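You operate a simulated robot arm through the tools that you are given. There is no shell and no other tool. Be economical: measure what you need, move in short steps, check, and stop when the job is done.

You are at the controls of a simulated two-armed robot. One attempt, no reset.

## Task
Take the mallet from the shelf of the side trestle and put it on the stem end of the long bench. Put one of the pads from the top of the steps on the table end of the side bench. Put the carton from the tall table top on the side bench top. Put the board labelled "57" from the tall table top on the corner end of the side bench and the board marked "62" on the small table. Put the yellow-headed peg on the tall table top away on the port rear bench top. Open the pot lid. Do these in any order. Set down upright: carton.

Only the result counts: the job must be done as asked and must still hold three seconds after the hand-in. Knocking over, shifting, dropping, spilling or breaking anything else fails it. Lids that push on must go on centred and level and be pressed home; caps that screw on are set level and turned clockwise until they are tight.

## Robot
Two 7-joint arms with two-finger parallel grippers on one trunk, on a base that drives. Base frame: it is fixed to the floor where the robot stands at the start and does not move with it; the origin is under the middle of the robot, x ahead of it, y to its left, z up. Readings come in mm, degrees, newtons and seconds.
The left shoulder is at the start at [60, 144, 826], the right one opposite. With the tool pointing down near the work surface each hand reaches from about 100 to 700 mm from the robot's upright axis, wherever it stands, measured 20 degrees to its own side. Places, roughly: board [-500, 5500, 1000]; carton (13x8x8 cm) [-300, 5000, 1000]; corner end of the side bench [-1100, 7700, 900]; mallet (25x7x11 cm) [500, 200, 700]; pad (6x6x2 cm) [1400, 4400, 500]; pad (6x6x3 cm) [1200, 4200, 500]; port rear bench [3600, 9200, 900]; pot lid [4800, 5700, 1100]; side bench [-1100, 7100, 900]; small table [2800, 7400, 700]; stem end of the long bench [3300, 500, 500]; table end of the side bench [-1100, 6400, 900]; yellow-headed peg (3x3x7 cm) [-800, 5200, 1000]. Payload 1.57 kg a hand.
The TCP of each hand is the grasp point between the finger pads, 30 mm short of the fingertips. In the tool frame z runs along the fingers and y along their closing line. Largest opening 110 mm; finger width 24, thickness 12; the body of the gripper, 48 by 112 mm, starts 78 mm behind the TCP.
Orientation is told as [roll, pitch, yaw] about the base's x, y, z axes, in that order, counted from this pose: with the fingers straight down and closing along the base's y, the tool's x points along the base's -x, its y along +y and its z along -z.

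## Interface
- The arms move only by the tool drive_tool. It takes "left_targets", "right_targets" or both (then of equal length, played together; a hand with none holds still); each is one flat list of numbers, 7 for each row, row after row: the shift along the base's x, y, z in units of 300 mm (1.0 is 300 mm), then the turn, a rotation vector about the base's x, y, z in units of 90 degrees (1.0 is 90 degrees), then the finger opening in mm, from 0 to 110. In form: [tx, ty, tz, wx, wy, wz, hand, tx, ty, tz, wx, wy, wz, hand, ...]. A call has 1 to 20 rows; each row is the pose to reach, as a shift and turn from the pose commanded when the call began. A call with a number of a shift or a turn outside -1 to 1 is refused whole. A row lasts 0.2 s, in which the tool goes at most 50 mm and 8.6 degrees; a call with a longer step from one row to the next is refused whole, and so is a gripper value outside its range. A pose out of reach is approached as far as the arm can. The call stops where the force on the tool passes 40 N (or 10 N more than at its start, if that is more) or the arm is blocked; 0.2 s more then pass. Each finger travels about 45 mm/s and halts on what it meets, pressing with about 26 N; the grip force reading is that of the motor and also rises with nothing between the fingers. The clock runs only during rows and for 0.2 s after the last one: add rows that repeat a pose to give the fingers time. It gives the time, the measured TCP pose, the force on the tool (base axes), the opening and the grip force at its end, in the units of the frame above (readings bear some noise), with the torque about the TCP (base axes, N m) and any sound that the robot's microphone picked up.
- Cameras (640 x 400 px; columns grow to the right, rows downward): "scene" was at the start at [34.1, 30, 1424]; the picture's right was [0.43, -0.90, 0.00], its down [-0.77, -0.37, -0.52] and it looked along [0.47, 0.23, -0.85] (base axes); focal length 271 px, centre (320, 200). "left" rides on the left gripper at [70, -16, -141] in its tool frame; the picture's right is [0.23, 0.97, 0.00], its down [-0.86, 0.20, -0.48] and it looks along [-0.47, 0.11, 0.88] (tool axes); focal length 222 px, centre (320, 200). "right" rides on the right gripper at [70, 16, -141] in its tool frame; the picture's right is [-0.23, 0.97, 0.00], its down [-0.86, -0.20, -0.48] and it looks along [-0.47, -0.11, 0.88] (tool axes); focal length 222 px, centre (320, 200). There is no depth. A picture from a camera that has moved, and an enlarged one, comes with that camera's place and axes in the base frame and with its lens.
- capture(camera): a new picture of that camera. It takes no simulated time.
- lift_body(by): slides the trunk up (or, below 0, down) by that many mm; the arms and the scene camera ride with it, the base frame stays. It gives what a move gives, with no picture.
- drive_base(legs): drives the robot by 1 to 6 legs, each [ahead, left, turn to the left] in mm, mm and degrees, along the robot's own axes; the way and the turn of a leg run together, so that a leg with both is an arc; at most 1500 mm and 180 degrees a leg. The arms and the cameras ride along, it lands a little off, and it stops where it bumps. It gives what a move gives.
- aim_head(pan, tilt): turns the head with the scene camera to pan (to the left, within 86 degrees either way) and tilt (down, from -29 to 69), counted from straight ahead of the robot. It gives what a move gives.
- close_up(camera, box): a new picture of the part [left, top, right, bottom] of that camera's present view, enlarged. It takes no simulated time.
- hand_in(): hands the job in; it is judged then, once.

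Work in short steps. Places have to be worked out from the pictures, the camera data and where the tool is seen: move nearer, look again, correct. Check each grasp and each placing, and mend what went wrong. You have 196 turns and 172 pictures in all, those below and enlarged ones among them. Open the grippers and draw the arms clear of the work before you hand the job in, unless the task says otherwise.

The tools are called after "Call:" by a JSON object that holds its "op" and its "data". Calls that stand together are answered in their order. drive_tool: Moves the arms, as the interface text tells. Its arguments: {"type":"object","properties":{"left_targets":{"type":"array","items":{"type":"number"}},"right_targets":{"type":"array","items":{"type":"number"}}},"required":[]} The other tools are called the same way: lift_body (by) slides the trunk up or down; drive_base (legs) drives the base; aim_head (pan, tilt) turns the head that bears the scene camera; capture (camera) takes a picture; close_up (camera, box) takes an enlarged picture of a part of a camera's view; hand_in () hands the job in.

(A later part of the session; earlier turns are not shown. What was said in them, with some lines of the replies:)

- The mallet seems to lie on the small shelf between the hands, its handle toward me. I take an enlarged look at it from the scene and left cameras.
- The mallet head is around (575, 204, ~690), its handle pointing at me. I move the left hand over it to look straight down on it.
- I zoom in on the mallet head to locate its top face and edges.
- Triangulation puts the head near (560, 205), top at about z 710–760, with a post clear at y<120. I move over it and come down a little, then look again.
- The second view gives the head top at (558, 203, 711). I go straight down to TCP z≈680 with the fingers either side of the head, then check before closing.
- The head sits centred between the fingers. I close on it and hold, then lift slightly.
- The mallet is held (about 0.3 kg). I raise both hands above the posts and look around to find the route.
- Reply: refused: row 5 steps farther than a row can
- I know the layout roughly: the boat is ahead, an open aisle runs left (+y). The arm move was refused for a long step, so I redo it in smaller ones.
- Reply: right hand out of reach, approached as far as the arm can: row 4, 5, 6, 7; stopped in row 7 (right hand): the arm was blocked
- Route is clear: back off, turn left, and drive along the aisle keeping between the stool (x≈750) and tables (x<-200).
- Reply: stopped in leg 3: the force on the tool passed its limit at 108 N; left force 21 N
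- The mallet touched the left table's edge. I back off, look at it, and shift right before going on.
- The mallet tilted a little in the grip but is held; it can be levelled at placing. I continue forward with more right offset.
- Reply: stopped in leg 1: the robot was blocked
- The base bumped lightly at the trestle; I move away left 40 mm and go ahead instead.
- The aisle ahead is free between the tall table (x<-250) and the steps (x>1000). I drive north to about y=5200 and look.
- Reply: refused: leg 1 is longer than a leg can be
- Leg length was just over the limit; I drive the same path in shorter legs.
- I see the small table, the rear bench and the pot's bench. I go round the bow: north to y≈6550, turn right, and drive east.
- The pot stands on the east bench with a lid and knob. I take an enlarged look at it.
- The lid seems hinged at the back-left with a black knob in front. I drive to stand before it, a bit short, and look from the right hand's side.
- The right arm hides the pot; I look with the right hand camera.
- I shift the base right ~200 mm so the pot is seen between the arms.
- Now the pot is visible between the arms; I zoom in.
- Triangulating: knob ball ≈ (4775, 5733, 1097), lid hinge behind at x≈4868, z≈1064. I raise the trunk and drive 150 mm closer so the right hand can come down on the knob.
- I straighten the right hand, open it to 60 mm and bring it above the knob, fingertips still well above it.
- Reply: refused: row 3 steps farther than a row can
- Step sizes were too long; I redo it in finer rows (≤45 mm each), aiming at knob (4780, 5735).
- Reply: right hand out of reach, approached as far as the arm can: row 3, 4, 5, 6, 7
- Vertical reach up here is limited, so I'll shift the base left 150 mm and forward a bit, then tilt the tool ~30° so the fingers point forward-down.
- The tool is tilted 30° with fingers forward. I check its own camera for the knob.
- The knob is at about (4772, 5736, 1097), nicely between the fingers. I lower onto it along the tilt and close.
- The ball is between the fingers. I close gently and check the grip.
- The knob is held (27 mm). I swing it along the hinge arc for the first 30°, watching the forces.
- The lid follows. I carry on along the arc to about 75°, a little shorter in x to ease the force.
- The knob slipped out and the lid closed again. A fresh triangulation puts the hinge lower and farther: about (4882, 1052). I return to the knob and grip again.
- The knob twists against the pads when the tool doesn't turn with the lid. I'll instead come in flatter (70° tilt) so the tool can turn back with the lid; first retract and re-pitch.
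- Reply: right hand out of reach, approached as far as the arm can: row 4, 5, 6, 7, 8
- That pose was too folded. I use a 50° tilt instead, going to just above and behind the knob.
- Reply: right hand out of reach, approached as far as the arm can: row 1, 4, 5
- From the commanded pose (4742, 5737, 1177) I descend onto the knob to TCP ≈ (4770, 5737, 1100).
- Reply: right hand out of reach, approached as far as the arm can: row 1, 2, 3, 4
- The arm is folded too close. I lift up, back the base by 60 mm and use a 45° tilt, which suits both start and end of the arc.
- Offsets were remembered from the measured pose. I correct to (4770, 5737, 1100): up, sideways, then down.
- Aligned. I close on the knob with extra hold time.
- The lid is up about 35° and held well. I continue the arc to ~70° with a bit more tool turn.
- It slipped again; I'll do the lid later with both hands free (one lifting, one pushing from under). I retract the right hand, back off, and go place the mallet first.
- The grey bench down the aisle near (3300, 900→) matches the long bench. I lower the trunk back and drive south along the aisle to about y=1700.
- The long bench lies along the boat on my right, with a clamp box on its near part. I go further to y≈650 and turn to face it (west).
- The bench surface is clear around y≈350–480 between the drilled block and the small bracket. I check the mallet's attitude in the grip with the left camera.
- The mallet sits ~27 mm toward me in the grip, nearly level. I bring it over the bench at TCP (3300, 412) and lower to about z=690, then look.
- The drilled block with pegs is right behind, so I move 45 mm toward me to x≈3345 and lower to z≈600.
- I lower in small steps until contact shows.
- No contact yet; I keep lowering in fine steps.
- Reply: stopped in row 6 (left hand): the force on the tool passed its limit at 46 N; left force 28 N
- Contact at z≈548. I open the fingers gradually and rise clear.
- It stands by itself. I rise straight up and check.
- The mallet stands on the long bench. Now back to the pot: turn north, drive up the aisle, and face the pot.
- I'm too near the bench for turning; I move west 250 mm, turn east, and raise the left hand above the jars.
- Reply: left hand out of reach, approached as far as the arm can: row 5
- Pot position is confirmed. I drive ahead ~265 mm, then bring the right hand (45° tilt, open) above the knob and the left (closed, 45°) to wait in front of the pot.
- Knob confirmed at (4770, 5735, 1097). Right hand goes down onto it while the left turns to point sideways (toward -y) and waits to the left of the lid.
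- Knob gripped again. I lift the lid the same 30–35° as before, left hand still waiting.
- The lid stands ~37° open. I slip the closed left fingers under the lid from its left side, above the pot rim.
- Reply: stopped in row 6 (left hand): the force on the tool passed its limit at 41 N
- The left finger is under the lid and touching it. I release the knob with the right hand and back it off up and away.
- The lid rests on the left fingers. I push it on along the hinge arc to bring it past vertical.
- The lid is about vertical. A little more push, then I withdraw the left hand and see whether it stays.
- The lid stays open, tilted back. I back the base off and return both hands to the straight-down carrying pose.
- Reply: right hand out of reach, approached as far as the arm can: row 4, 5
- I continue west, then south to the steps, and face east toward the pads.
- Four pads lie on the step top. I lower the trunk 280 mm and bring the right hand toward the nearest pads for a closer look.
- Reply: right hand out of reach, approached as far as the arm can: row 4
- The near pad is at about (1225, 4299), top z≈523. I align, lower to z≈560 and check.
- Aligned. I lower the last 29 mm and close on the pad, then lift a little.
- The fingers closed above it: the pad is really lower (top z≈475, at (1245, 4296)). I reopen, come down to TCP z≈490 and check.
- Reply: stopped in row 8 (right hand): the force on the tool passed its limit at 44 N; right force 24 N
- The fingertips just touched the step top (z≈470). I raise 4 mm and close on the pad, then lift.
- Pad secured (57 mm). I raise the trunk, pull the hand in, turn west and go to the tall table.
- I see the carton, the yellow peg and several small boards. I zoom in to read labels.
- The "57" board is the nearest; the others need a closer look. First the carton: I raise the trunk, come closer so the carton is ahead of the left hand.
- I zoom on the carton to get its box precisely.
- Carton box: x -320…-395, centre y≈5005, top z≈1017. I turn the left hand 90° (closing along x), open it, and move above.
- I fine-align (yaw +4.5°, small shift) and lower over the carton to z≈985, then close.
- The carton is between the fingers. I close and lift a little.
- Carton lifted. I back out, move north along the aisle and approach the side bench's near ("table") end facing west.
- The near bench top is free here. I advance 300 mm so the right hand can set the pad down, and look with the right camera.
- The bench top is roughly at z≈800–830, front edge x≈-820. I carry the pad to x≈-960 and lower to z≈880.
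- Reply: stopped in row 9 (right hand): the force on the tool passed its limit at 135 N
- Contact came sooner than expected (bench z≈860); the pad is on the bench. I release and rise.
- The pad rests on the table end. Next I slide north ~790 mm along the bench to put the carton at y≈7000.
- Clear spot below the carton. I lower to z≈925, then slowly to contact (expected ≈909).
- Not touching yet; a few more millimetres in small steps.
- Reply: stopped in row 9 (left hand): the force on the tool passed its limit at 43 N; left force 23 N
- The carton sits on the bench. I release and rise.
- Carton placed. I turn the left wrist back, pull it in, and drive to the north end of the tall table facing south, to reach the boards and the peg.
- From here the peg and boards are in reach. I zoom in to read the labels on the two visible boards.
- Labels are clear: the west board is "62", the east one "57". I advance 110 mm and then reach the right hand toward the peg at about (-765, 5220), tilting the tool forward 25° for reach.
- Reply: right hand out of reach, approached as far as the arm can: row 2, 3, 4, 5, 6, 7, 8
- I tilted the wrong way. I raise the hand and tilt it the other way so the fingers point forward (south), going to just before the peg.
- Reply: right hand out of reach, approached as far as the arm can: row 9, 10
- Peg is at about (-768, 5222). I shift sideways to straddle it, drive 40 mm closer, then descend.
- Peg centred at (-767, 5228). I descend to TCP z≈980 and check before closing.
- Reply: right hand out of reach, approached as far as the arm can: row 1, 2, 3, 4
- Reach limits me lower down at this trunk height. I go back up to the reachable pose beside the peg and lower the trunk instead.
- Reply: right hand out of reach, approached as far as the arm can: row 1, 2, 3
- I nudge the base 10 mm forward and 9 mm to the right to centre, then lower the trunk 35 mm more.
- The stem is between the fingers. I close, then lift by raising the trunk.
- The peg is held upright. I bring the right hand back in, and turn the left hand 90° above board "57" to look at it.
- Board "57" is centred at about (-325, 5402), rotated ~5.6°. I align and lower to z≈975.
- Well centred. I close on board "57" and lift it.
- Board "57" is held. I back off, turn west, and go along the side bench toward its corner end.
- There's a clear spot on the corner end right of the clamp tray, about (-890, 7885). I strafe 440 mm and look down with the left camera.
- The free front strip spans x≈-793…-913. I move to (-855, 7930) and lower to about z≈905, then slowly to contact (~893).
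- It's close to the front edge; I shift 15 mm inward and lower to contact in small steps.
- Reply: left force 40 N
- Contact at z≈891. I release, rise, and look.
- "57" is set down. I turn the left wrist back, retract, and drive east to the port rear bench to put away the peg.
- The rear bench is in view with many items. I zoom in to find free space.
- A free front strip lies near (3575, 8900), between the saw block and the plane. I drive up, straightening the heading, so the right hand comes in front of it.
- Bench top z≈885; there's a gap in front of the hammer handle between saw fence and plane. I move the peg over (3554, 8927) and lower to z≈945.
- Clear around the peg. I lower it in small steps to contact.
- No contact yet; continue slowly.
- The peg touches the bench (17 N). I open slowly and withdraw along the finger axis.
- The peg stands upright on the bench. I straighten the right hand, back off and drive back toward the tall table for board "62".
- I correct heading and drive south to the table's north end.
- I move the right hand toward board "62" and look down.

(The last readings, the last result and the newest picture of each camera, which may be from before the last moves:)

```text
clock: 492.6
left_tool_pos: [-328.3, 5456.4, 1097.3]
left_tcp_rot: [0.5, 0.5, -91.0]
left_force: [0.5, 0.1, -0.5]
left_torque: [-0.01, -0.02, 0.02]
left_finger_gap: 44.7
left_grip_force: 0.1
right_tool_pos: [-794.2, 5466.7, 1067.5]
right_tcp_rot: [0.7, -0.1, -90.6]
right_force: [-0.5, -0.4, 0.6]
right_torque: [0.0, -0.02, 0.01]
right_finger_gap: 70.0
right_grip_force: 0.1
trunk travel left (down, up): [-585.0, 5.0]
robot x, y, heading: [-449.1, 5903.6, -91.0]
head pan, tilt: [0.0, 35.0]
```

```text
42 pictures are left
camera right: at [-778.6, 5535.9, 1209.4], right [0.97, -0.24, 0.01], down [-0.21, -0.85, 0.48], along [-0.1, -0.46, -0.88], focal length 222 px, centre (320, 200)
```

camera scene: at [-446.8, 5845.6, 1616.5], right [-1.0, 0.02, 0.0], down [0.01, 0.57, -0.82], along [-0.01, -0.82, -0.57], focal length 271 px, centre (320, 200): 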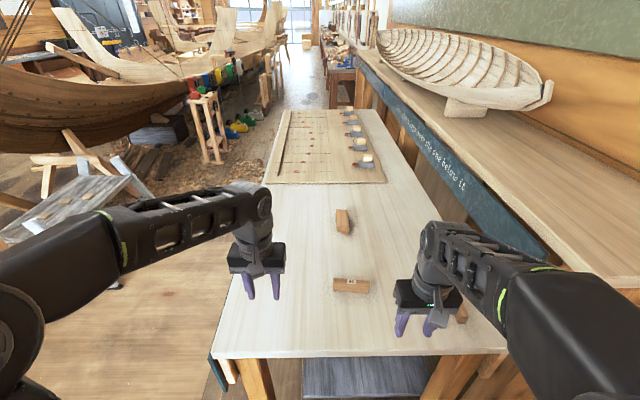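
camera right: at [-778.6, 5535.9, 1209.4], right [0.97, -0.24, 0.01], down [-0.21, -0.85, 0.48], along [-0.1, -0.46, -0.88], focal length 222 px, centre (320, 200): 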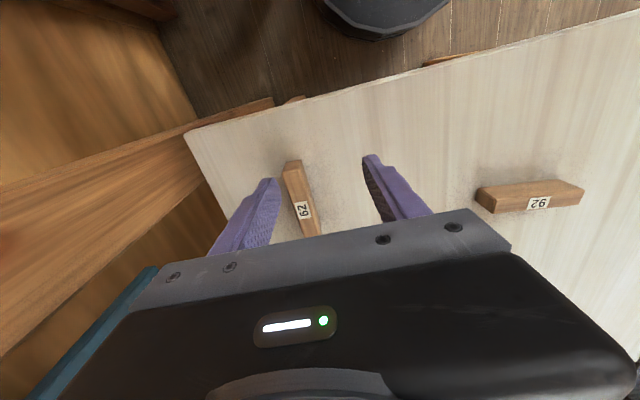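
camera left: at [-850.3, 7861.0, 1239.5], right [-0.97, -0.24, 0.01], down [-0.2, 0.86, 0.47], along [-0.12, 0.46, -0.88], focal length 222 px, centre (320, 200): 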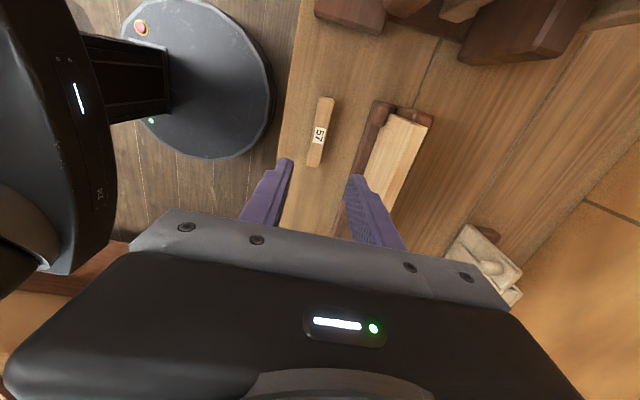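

I must make sure which board is "62" (it could read 29/92 upside down); I zoom in on both labels.

Call:
{"op": "close_up", "data": {"camera": "right", "box": [275, 180, 335, 235]}}

Call:
{"op": "close_up", "data": {"camera": "right", "box": [500, 170, 580, 225]}}

Call:
{"op": "close_up", "data": {"camera": "scene", "box": [320, 265, 385, 305]}}

```text
7.27 times, centred on (305, 208) of right
camera zoom: at [-778.6, 5535.9, 1209.4], right [0.97, -0.24, 0.01], down [-0.21, -0.85, 0.48], along [-0.1, -0.46, -0.88], focal length 1615 px, centre (429, 146)
```

zoom: 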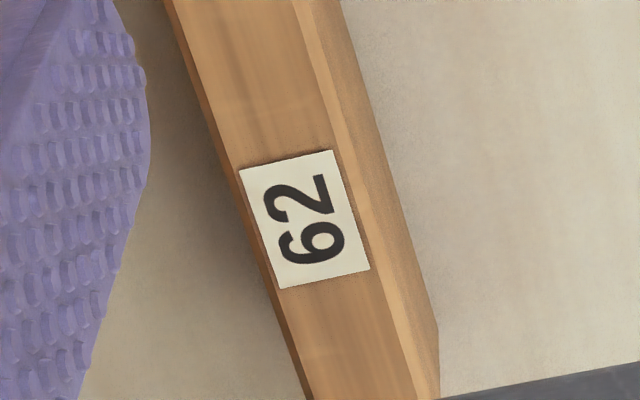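

```text
7.27 times, centred on (540, 198) of right
camera zoom: at [-778.6, 5535.9, 1209.4], right [0.97, -0.24, 0.01], down [-0.21, -0.85, 0.48], along [-0.1, -0.46, -0.88], focal length 1615 px, centre (-1280, 218)
```

zoom: 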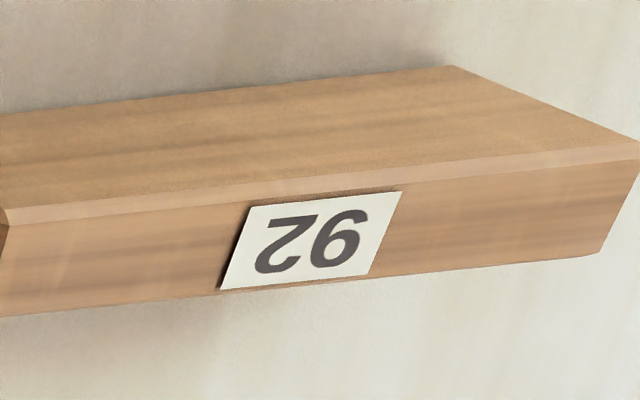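

```text
9.85 times, centred on (352, 285) of scene
camera zoom: at [-447.0, 5846.1, 1616.5], right [-1.0, 0.02, 0.0], down [0.01, 0.57, -0.82], along [-0.01, -0.82, -0.57], focal length 2665 px, centre (0, -637)
```

zoom: 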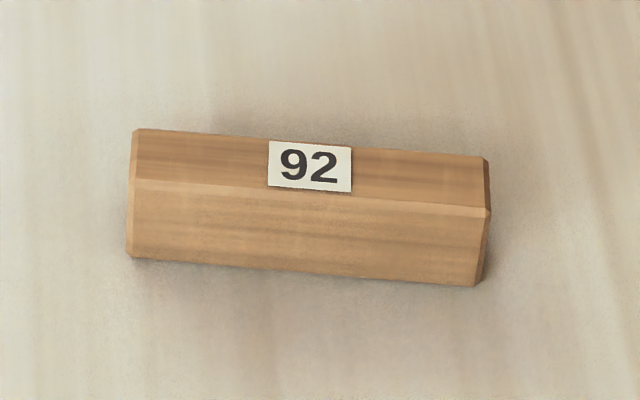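

Confirmed: the west board is "62". I drive 55 mm closer and align the right hand above it.

Call:
{"op": "drive_base", "data": {"legs": [[55, 0, 0.8]]}}

Call:
{"op": "drive_tool", "data": {"right_targets": [-0.06, -0.02, -0.05, 0, 0, 0.03, 70, -0.113, -0.03, -0.12, 0, 0, 0.06, 70, -0.113, -0.03, -0.12, 0, 0, 0.06, 70]}}

Call:
{"op": "capture", "data": {"camera": "right"}}

```text
clock: 493.6
left_tool_pos: [-322.3, 5402.4, 1097.2]
left_tcp_rot: [0.5, 0.6, -90.2]
left_force: [0.3, -0.8, -0.2]
left_torque: [0.03, 0.0, 0.0]
left_finger_gap: 44.9
left_grip_force: 0.0
right_tool_pos: [-787.4, 5406.1, 1067.2]
right_tcp_rot: [0.7, 0.1, -89.8]
right_force: [0.8, -0.1, -1.1]
right_torque: [0.08, 0.0, -0.01]
right_finger_gap: 70.0
right_grip_force: 0.0
trunk travel left (down, up): [-585.0, 5.0]
robot x, y, heading: [-446.3, 5848.9, -90.2]
head pan, tilt: [0.0, 35.0]
```

```text
clock: 494.4
left_tool_pos: [-322.7, 5404.9, 1098.3]
left_tcp_rot: [0.6, 0.4, -90.3]
left_force: [-0.8, 0.0, 0.2]
left_torque: [0.05, 0.04, 0.01]
left_finger_gap: 44.9
left_grip_force: 0.0
right_tool_pos: [-821.7, 5399.6, 1032.8]
right_tcp_rot: [0.7, 0.0, -84.4]
right_force: [0.4, 0.3, 0.3]
right_torque: [0.0, -0.02, 0.04]
right_finger_gap: 70.0
right_grip_force: 0.1
trunk travel left (down, up): [-585.0, 5.0]
robot x, y, heading: [-447.1, 5845.9, -90.0]
head pan, tilt: [0.0, 35.0]
```

```text
38 pictures are left
camera right: at [-814.7, 5470.5, 1174.6], right [0.99, -0.13, 0.01], down [-0.12, -0.87, 0.48], along [-0.05, -0.47, -0.88], focal length 222 px, centre (320, 200)
```

right: 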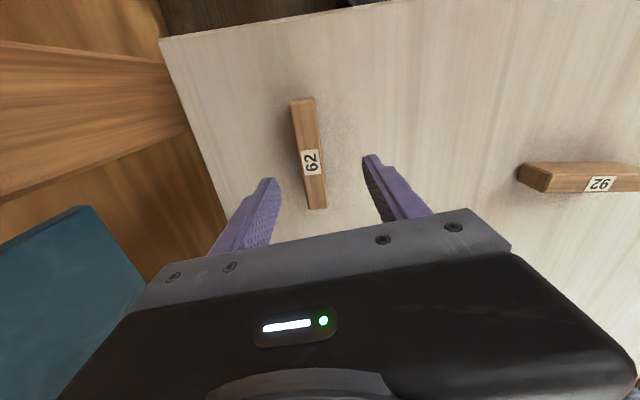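

Nearly aligned; I shift slightly, lower to z≈975 and close on the board.

Call:
{"op": "drive_tool", "data": {"right_targets": [-0.027, 0.017, -0.07, 0, 0, -0.02, 70, -0.027, 0.017, -0.14, 0, 0, -0.02, 70, -0.027, 0.017, -0.193, 0, 0, -0.02, 70, -0.027, 0.017, -0.2, 0, 0, -0.02, 70, -0.027, 0.017, -0.2, 0, 0, -0.02, 40, -0.027, 0.017, -0.2, 0, 0, -0.02, 15, -0.027, 0.017, -0.2, 0, 0, -0.02, 15, -0.027, 0.017, -0.2, 0, 0, -0.02, 15, -0.027, 0.017, -0.2, 0, 0, -0.02, 15]}}

Call:
{"op": "capture", "data": {"camera": "right"}}

```text
clock: 496.4
left_tool_pos: [-323.2, 5404.7, 1096.8]
left_tcp_rot: [0.6, 0.6, -90.3]
left_force: [0.2, 0.0, -0.6]
left_torque: [-0.02, 0.02, -0.02]
left_finger_gap: 45.0
left_grip_force: 0.0
right_tool_pos: [-830.2, 5404.5, 970.9]
right_tcp_rot: [0.8, 0.0, -86.3]
right_force: [0.4, 0.2, 0.6]
right_torque: [-0.01, 0.01, 0.05]
right_finger_gap: 21.5
right_grip_force: 26.5
trunk travel left (down, up): [-585.0, 5.0]
robot x, y, heading: [-449.2, 5844.0, -90.0]
head pan, tilt: [0.0, 35.0]
```

```text
37 pictures are left
camera right: at [-819.8, 5474.6, 1113.3], right [0.99, -0.16, 0.01], down [-0.15, -0.87, 0.48], along [-0.07, -0.47, -0.88], focal length 222 px, centre (320, 200)
```

right: 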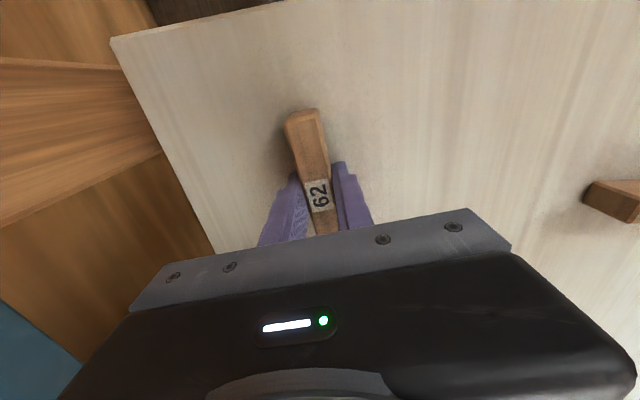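

"62" is gripped. I lift it, pull in, and drive toward the small table.

Call:
{"op": "drive_tool", "data": {"right_targets": [0, 0, 0.1, 0, 0, 0, 15, 0, 0, 0.25, 0, 0, 0, 15, 0.05, 0.05, 0.35, 0, 0, 0, 15, 0.16, 0.12, 0.35, 0, 0, 0, 15, 0.27, 0.19, 0.35, 0, 0, 0, 15, 0.4, 0.25, 0.35, 0, 0, 0, 15, 0.5, 0.3, 0.35, 0, 0, 0, 15]}}

Call:
{"op": "drive_base", "data": {"legs": [[-560, 0, 0], [0, 0, 90], [1400, 0, 0], [1400, 0, 0], [250, 0, 0], [0, 0, 90]]}}

Call:
{"op": "aim_head", "data": {"pan": 0, "tilt": 40}}

Call:
{"op": "capture", "data": {"camera": "scene"}}

```text
clock: 498.0
left_tool_pos: [-322.2, 5404.3, 1097.0]
left_tcp_rot: [0.6, 0.6, -90.2]
left_force: [-0.4, 0.3, 0.1]
left_torque: [-0.02, 0.0, -0.01]
left_finger_gap: 44.8
left_grip_force: 0.1
right_tool_pos: [-677.2, 5494.0, 1078.4]
right_tcp_rot: [0.7, 0.0, -86.2]
right_force: [0.5, 0.3, -0.9]
right_torque: [0.02, -0.05, 0.02]
right_finger_gap: 21.3
right_grip_force: 26.1
trunk travel left (down, up): [-585.0, 5.0]
robot x, y, heading: [-445.8, 5848.3, -90.4]
head pan, tilt: [0.0, 35.0]
```

```text
clock: 523.2
left_tool_pos: [2466.9, 6812.4, 1097.2]
left_tcp_rot: [0.5, 0.5, 88.5]
left_force: [0.0, -0.9, -0.3]
left_torque: [0.0, -0.01, 0.03]
left_finger_gap: 44.8
left_grip_force: 0.1
right_tool_pos: [2821.8, 6715.2, 1077.5]
right_tcp_rot: [0.6, 0.0, 92.6]
right_force: [-0.1, -0.9, -0.1]
right_torque: [-0.01, 0.0, 0.0]
right_finger_gap: 21.4
right_grip_force: 26.4
trunk travel left (down, up): [-585.0, 5.0]
robot x, y, heading: [2582.2, 6366.9, 88.7]
head pan, tilt: [0.0, 35.0]
```

```text
clock: 523.9
left_tool_pos: [2468.8, 6811.7, 1098.5]
left_tcp_rot: [0.5, 0.4, 88.6]
left_force: [0.2, -0.1, -0.2]
left_torque: [0.03, 0.01, -0.02]
left_finger_gap: 44.9
left_grip_force: 0.0
right_tool_pos: [2821.4, 6715.5, 1078.7]
right_tcp_rot: [0.8, 0.0, 92.7]
right_force: [0.0, 0.3, -0.2]
right_torque: [0.0, 0.01, 0.01]
right_finger_gap: 21.5
right_grip_force: 26.9
trunk travel left (down, up): [-585.0, 5.0]
robot x, y, heading: [2585.7, 6363.6, 88.5]
head pan, tilt: [0.0, 40.0]
```

```text
36 pictures are left
camera scene: at [2588.1, 6419.3, 1609.0], right [1.0, -0.03, 0.0], down [-0.02, -0.64, -0.77], along [0.02, 0.77, -0.64], focal length 271 px, centre (320, 200)
```

scene: 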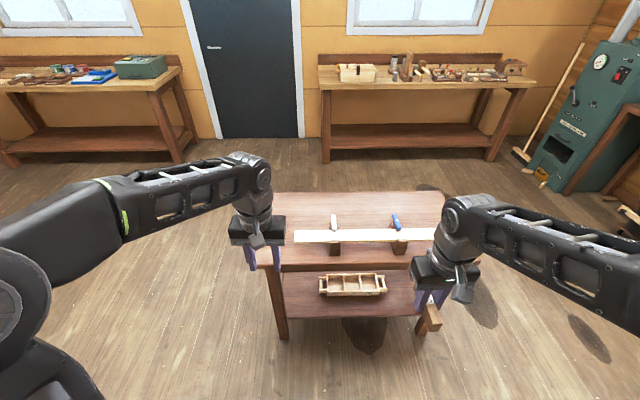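

The small table has a strip clamped across its middle; behind it, around (2835, 7400), is clear. I drive ahead 390 mm and lower the trunk 120 mm.

Call:
{"op": "drive_base", "data": {"legs": [[390, -20, 1.5]]}}

Call:
{"op": "lift_body", "data": {"by": -120}}

Call:
{"op": "drive_tool", "data": {"right_targets": [0, 0.13, 0, 0, 0, -0.03, 15, 0, 0.26, 0, 0, 0, -0.03, 15, 0, 0.39, 0, 0, 0, -0.03, 15, 0, 0.5, 0, 0, 0, -0.03, 15, 0, 0.5, 0, 0, 0, -0.03, 15]}}

Call:
{"op": "capture", "data": {"camera": "right"}}

Call:
{"op": "capture", "data": {"camera": "scene"}}

```text
clock: 526.3
left_tool_pos: [2477.0, 7185.6, 1097.2]
left_tcp_rot: [0.6, 0.5, 90.2]
left_force: [0.4, 0.6, -0.5]
left_torque: [0.01, -0.01, -0.02]
left_finger_gap: 45.0
left_grip_force: 0.1
right_tool_pos: [2834.6, 7101.3, 1077.1]
right_tcp_rot: [0.8, 0.0, 94.4]
right_force: [-1.1, 0.2, -1.5]
right_torque: [0.0, -0.01, -0.01]
right_finger_gap: 21.3
right_grip_force: 26.5
trunk travel left (down, up): [-585.0, 5.0]
robot x, y, heading: [2609.4, 6742.4, 90.6]
head pan, tilt: [0.0, 40.0]
```

```text
clock: 527.8
left_tool_pos: [2477.0, 7184.9, 977.6]
left_tcp_rot: [0.4, 0.4, 90.3]
left_force: [-0.5, -0.9, -0.1]
left_torque: [0.05, -0.01, 0.0]
left_finger_gap: 45.0
left_grip_force: 0.0
right_tool_pos: [2834.4, 7099.9, 957.2]
right_tcp_rot: [0.7, 0.0, 94.4]
right_force: [-0.4, -0.1, -1.0]
right_torque: [0.01, 0.0, -0.02]
right_finger_gap: 21.4
right_grip_force: 25.4
trunk travel left (down, up): [-465.0, 125.0]
robot x, y, heading: [2610.0, 6738.6, 90.2]
head pan, tilt: [0.0, 40.0]
```

```text
clock: 529.0
left_tool_pos: [2477.1, 7185.5, 977.4]
left_tcp_rot: [0.5, 0.5, 90.3]
left_force: [-0.1, -0.5, -1.0]
left_torque: [0.05, 0.02, 0.01]
left_finger_gap: 45.1
left_grip_force: 0.1
right_tool_pos: [2834.8, 7250.4, 959.4]
right_tcp_rot: [0.7, 0.1, 91.8]
right_force: [-0.1, 0.2, -0.4]
right_torque: [0.02, 0.0, -0.02]
right_finger_gap: 21.3
right_grip_force: 26.4
trunk travel left (down, up): [-465.0, 125.0]
robot x, y, heading: [2606.9, 6741.4, 90.4]
head pan, tilt: [0.0, 40.0]
```

```text
35 pictures are left
camera right: at [2822.3, 7179.7, 1100.7], right [-0.98, 0.2, 0.01], down [0.18, 0.86, 0.48], along [0.08, 0.47, -0.88], focal length 222 px, centre (320, 200)
```

right: 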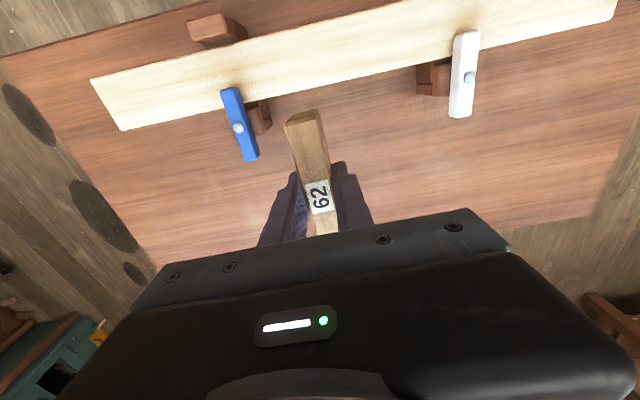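

```text
34 pictures are left
camera scene: at [2610.0, 6796.5, 1489.0], right [1.0, 0.01, 0.0], down [0.0, -0.64, -0.77], along [0.0, 0.77, -0.64], focal length 271 px, centre (320, 200)
```

scene: 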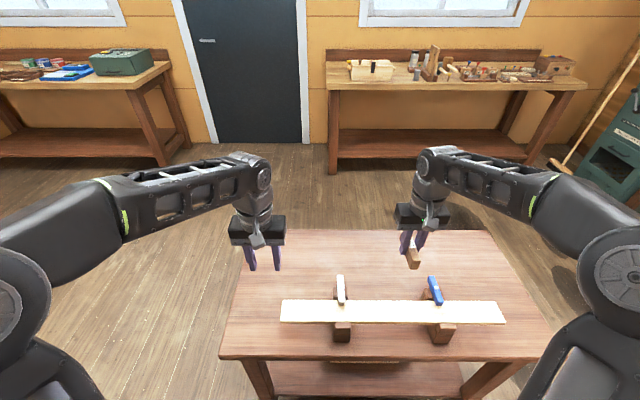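

There's clear table behind the strip between the clamps. I move to (2795, 7315) and lower to z≈800.

Call:
{"op": "drive_tool", "data": {"right_targets": [-0.07, 0.1, 0, 0, 0, 0, 15, -0.133, 0.217, 0, 0, 0, 0, 15, -0.133, 0.217, -0.14, 0, 0, 0, 15, -0.133, 0.217, -0.28, 0, 0, 0, 15, -0.133, 0.217, -0.42, 0, 0, 0, 15, -0.133, 0.217, -0.53, 0, 0, 0, 15, -0.133, 0.217, -0.53, 0, 0, 0, 15]}}

Call:
{"op": "capture", "data": {"camera": "right"}}

Call:
{"op": "close_up", "data": {"camera": "scene", "box": [300, 200, 500, 340]}}

```text
clock: 530.6
left_tool_pos: [2477.1, 7184.4, 977.0]
left_tcp_rot: [0.5, 0.5, 90.3]
left_force: [0.6, -0.5, -1.0]
left_torque: [-0.02, 0.0, 0.02]
left_finger_gap: 45.2
left_grip_force: 0.1
right_tool_pos: [2794.2, 7312.9, 797.3]
right_tcp_rot: [0.7, 0.0, 91.7]
right_force: [0.2, 0.0, -0.4]
right_torque: [0.01, -0.03, 0.04]
right_finger_gap: 21.3
right_grip_force: 25.8
trunk travel left (down, up): [-465.0, 125.0]
robot x, y, heading: [2603.6, 6738.9, 90.0]
head pan, tilt: [0.0, 40.0]
```

```text
33 pictures are left
camera right: at [2781.8, 7244.1, 939.3], right [-0.98, 0.2, 0.01], down [0.18, 0.86, 0.48], along [0.08, 0.47, -0.88], focal length 222 px, centre (320, 200)
```

right: 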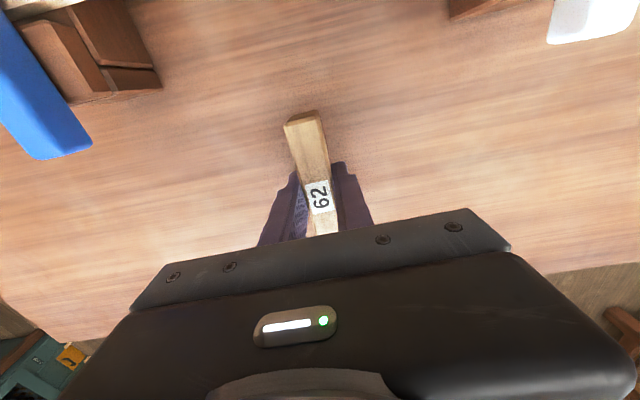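

```text
2.86 times, centred on (400, 270) of scene
camera zoom: at [2609.9, 6796.7, 1489.0], right [1.0, 0.01, 0.0], down [0.0, -0.64, -0.77], along [0.0, 0.77, -0.64], focal length 773 px, centre (91, 0)
```

zoom: 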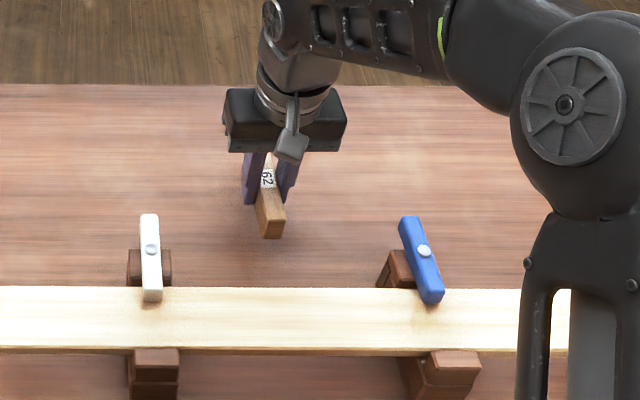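

Well placed and clear. I lower slowly to contact.

Call:
{"op": "drive_tool", "data": {"right_targets": [0, 0, -0.04, 0, 0, 0, 15, 0, 0, -0.07, 0, 0, 0, 15, 0, 0, -0.09, 0, 0, 0, 15, 0, 0, -0.105, 0, 0, 0, 15, 0, 0, -0.12, 0, 0, 0, 15, 0, 0, -0.135, 0, 0, 0, 15, 0, 0, -0.15, 0, 0, 0, 15, 0, 0, -0.165, 0, 0, 0, 15, 0, 0, -0.18, 0, 0, 0, 15, 0, 0, -0.195, 0, 0, 0, 15]}}

```text
clock: 531.8
left_tool_pos: [2477.3, 7183.9, 977.8]
left_tcp_rot: [0.4, 0.4, 90.3]
left_force: [-0.4, -0.9, -0.2]
left_torque: [-0.02, 0.01, 0.01]
left_finger_gap: 45.0
left_grip_force: 0.0
right_tool_pos: [2796.0, 7315.4, 769.3]
right_tcp_rot: [0.6, -0.5, 91.6]
right_force: [0.4, -9.7, 21.9]
right_torque: [-0.57, -0.31, -0.15]
right_finger_gap: 21.2
right_grip_force: 25.8
trunk travel left (down, up): [-465.0, 125.0]
robot x, y, heading: [2609.8, 6737.5, 90.5]
head pan, tilt: [0.0, 40.0]
stopped in row 6 (right hand): the force on the tool passed its limit at 45 N (the readings are from after the stop); the commanded pose is now the measured one
```

The board is on the table (contact at z≈769). I release, rise and check.

Call:
{"op": "drive_tool", "data": {"right_targets": [0, 0, 0.01, 0, 0, 0, 22, 0, 0, 0.01, 0, 0, 0, 30, 0, 0, 0.01, 0, 0, 0, 40, 0, 0, 0.01, 0, 0, 0, 45, 0, 0, 0.1, 0, 0, 0, 45, 0, 0, 0.25, 0, 0, 0, 45, 0, 0, 0.4, 0, 0, 0, 45, 0, 0, 0.55, 0, 0, 0, 45, 0, 0, 0.7, 0, 0, 0, 45]}}

Call:
{"op": "capture", "data": {"camera": "scene"}}

```text
clock: 533.8
left_tool_pos: [2477.9, 7186.4, 977.0]
left_tcp_rot: [0.6, 0.6, 90.4]
left_force: [0.2, -0.4, -0.7]
left_torque: [-0.05, -0.01, 0.01]
left_finger_gap: 44.9
left_grip_force: 0.1
right_tool_pos: [2797.3, 7317.9, 979.1]
right_tcp_rot: [0.7, -0.3, 91.6]
right_force: [0.0, 0.4, 0.1]
right_torque: [0.0, 0.01, 0.01]
right_finger_gap: 44.9
right_grip_force: 0.0
trunk travel left (down, up): [-465.0, 125.0]
robot x, y, heading: [2606.6, 6746.9, 90.3]
head pan, tilt: [0.0, 40.0]
```

```text
31 pictures are left
camera scene: at [2609.9, 6796.4, 1489.0], right [1.0, 0.01, 0.0], down [0.0, -0.64, -0.77], along [0.0, 0.77, -0.64], focal length 271 px, centre (320, 200)
```

scene: 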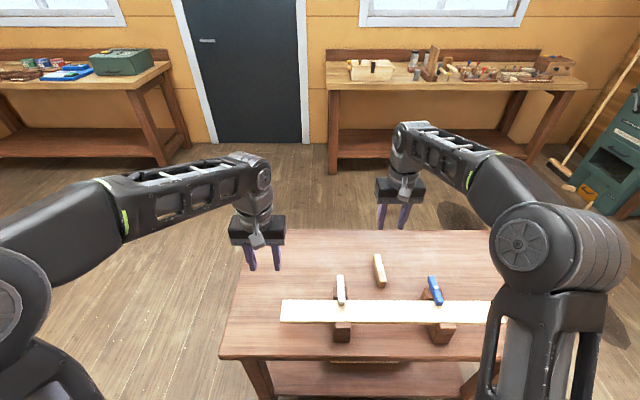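

"62" lies on the small table. I back away with the arms drawn in, and check the peg and the pot lid from here.

Call:
{"op": "drive_base", "data": {"legs": [[-400, 0, 0]]}}

Call:
{"op": "close_up", "data": {"camera": "scene", "box": [320, 10, 560, 130]}}

Call:
{"op": "drive_base", "data": {"legs": [[0, 0, -90]]}}

Call:
{"op": "aim_head", "data": {"pan": -15, "tilt": 15}}

Call:
{"op": "capture", "data": {"camera": "scene"}}

```text
clock: 536.3
left_tool_pos: [2479.8, 6792.3, 978.7]
left_tcp_rot: [0.5, 0.4, 90.4]
left_force: [-0.1, 0.0, 0.4]
left_torque: [0.03, 0.01, 0.04]
left_finger_gap: 45.0
left_grip_force: 0.1
right_tool_pos: [2797.3, 6926.9, 979.7]
right_tcp_rot: [0.7, -0.5, 91.8]
right_force: [-0.1, 0.7, 0.1]
right_torque: [-0.03, 0.01, 0.01]
right_finger_gap: 45.2
right_grip_force: 0.1
trunk travel left (down, up): [-465.0, 125.0]
robot x, y, heading: [2608.7, 6346.8, 90.5]
head pan, tilt: [0.0, 40.0]
```

```text
2.67 times, centred on (440, 70) of scene
camera zoom: at [2612.4, 6403.8, 1489.1], right [1.0, 0.01, 0.0], down [0.0, -0.64, -0.77], along [-0.01, 0.77, -0.64], focal length 722 px, centre (0, 547)
```

zoom: 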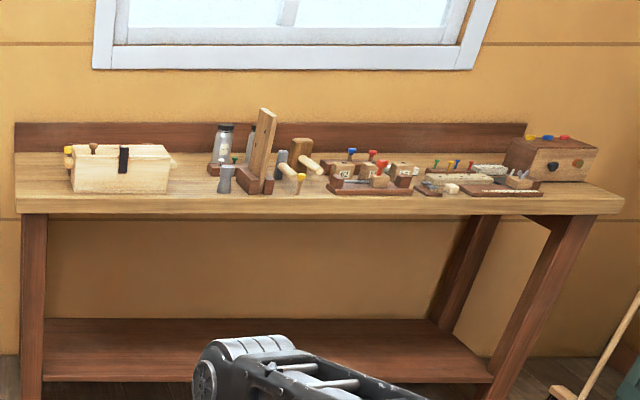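

```text
clock: 540.5
left_tool_pos: [3054.8, 6481.9, 977.9]
left_tcp_rot: [0.5, 0.5, 0.4]
left_force: [0.0, 0.0, 0.6]
left_torque: [-0.01, -0.02, 0.01]
left_finger_gap: 45.1
left_grip_force: 0.0
right_tool_pos: [3187.6, 6162.8, 979.5]
right_tcp_rot: [0.8, -0.4, 1.9]
right_force: [-0.5, 0.5, -0.1]
right_torque: [-0.02, 0.03, -0.02]
right_finger_gap: 45.0
right_grip_force: 0.2
trunk travel left (down, up): [-465.0, 125.0]
robot x, y, heading: [2612.1, 6348.1, 0.4]
head pan, tilt: [0.0, 40.0]
```

```text
clock: 541.4
left_tool_pos: [3053.7, 6481.3, 976.4]
left_tcp_rot: [0.5, 0.5, 0.5]
left_force: [0.5, 0.3, 0.0]
left_torque: [-0.02, 0.03, -0.03]
left_finger_gap: 45.2
left_grip_force: 0.0
right_tool_pos: [3188.3, 6162.1, 980.2]
right_tcp_rot: [0.6, -0.4, 1.9]
right_force: [-0.2, 0.6, 0.2]
right_torque: [-0.02, -0.03, 0.0]
right_finger_gap: 45.0
right_grip_force: 0.2
trunk travel left (down, up): [-465.0, 125.0]
robot x, y, heading: [2611.2, 6349.9, 0.5]
head pan, tilt: [-15.0, 15.0]
```

```text
29 pictures are left
camera scene: at [2673.3, 6325.9, 1528.5], right [-0.25, -0.97, 0.0], down [-0.25, 0.06, -0.97], along [0.94, -0.24, -0.26], focal length 271 px, centre (320, 200)
```

scene: 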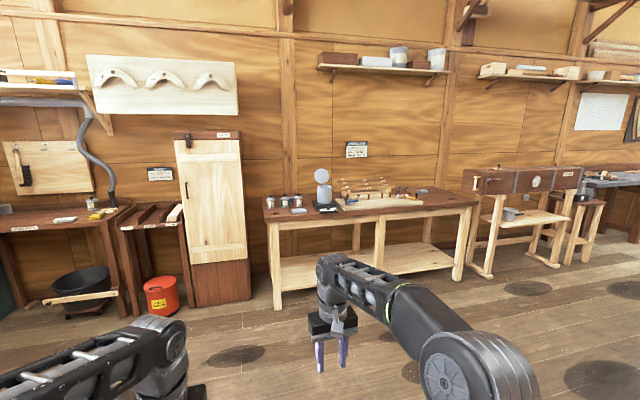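

The peg stands and the pot lid is still open. One last check of the side bench: I turn west and zoom.

Call:
{"op": "drive_base", "data": {"legs": [[0, 0, 165]]}}

Call:
{"op": "aim_head", "data": {"pan": 0, "tilt": 12}}

Call:
{"op": "capture", "data": {"camera": "scene"}}

```text
clock: 548.6
left_tool_pos: [2148.6, 6314.6, 977.3]
left_tcp_rot: [0.5, 0.5, 168.0]
left_force: [-1.3, -0.7, 0.6]
left_torque: [0.01, -0.02, 0.01]
left_finger_gap: 44.8
left_grip_force: 0.1
right_tool_pos: [2085.5, 6654.6, 979.1]
right_tcp_rot: [0.6, -0.4, 169.5]
right_force: [-0.1, 0.7, 0.4]
right_torque: [-0.01, 0.0, 0.0]
right_finger_gap: 45.1
right_grip_force: 0.0
trunk travel left (down, up): [-465.0, 125.0]
robot x, y, heading: [2612.0, 6349.7, 168.3]
head pan, tilt: [-15.0, 15.0]
```

```text
clock: 549.4
left_tool_pos: [2148.6, 6314.3, 975.9]
left_tcp_rot: [0.5, 0.4, 168.1]
left_force: [0.7, 0.6, 0.1]
left_torque: [0.0, 0.0, -0.03]
left_finger_gap: 44.8
left_grip_force: 0.0
right_tool_pos: [2085.4, 6655.5, 980.4]
right_tcp_rot: [0.7, -0.4, 169.5]
right_force: [-0.4, -0.7, 0.3]
right_torque: [0.01, 0.01, 0.01]
right_finger_gap: 45.0
right_grip_force: 0.0
trunk travel left (down, up): [-465.0, 125.0]
robot x, y, heading: [2607.8, 6347.6, 168.5]
head pan, tilt: [0.0, 12.0]
```

```text
28 pictures are left
camera scene: at [2550.7, 6362.6, 1533.4], right [0.21, 0.98, 0.0], down [0.2, -0.04, -0.98], along [-0.96, 0.2, -0.21], focal length 271 px, centre (320, 200)
```

scene: 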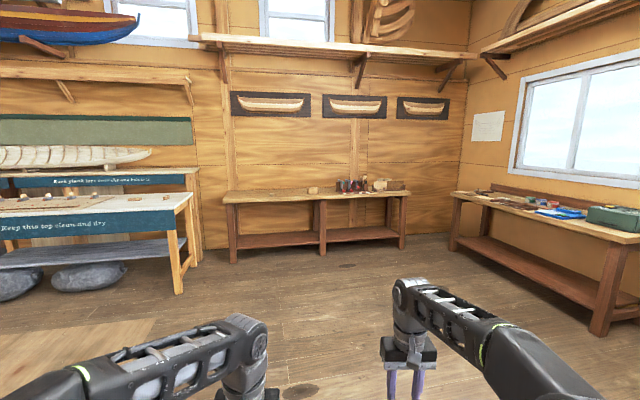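

Call:
{"op": "close_up", "data": {"camera": "scene", "box": [215, 165, 415, 225]}}

```text
3.20 times, centred on (315, 195) of scene
camera zoom: at [2550.7, 6362.6, 1533.4], right [0.21, 0.98, 0.0], down [0.2, -0.04, -0.98], along [-0.96, 0.2, -0.21], focal length 866 px, centre (336, 216)
```

zoom: 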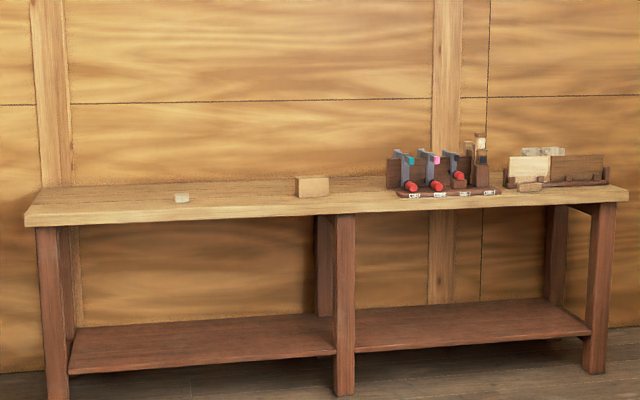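

The pad, carton and board "57" all rest properly on the side bench. Everything is done, the grippers are open and the arms are clear, so I hand the job in.

Call:
{"op": "hand_in", "data": {}}

```text
The job is handed in.
```

I did all the tasks and handed the job in; the tool only confirmed receipt, so I don't know the verdict. In my last looks everything was in place:

- **Mallet:** on the long bench at about y 410. Not checked again after I left it.
- **Pad:** on the table end of the side bench.
- **Carton:** upright on the side bench top.
- **Board "57":** on the corner end of the side bench.
- **Board "62":** on the small table.
- **Yellow-headed peg:** standing on the port rear bench top.
- **Pot lid:** open and staying open.

Three bumps happened on the way, and I saw nothing moved or broken by them:
- The mallet hit the edge of the left-hand table and slid about 27 mm in the grip.
- The base bumped the side trestle.
- The pad met the side bench hard (135 N).
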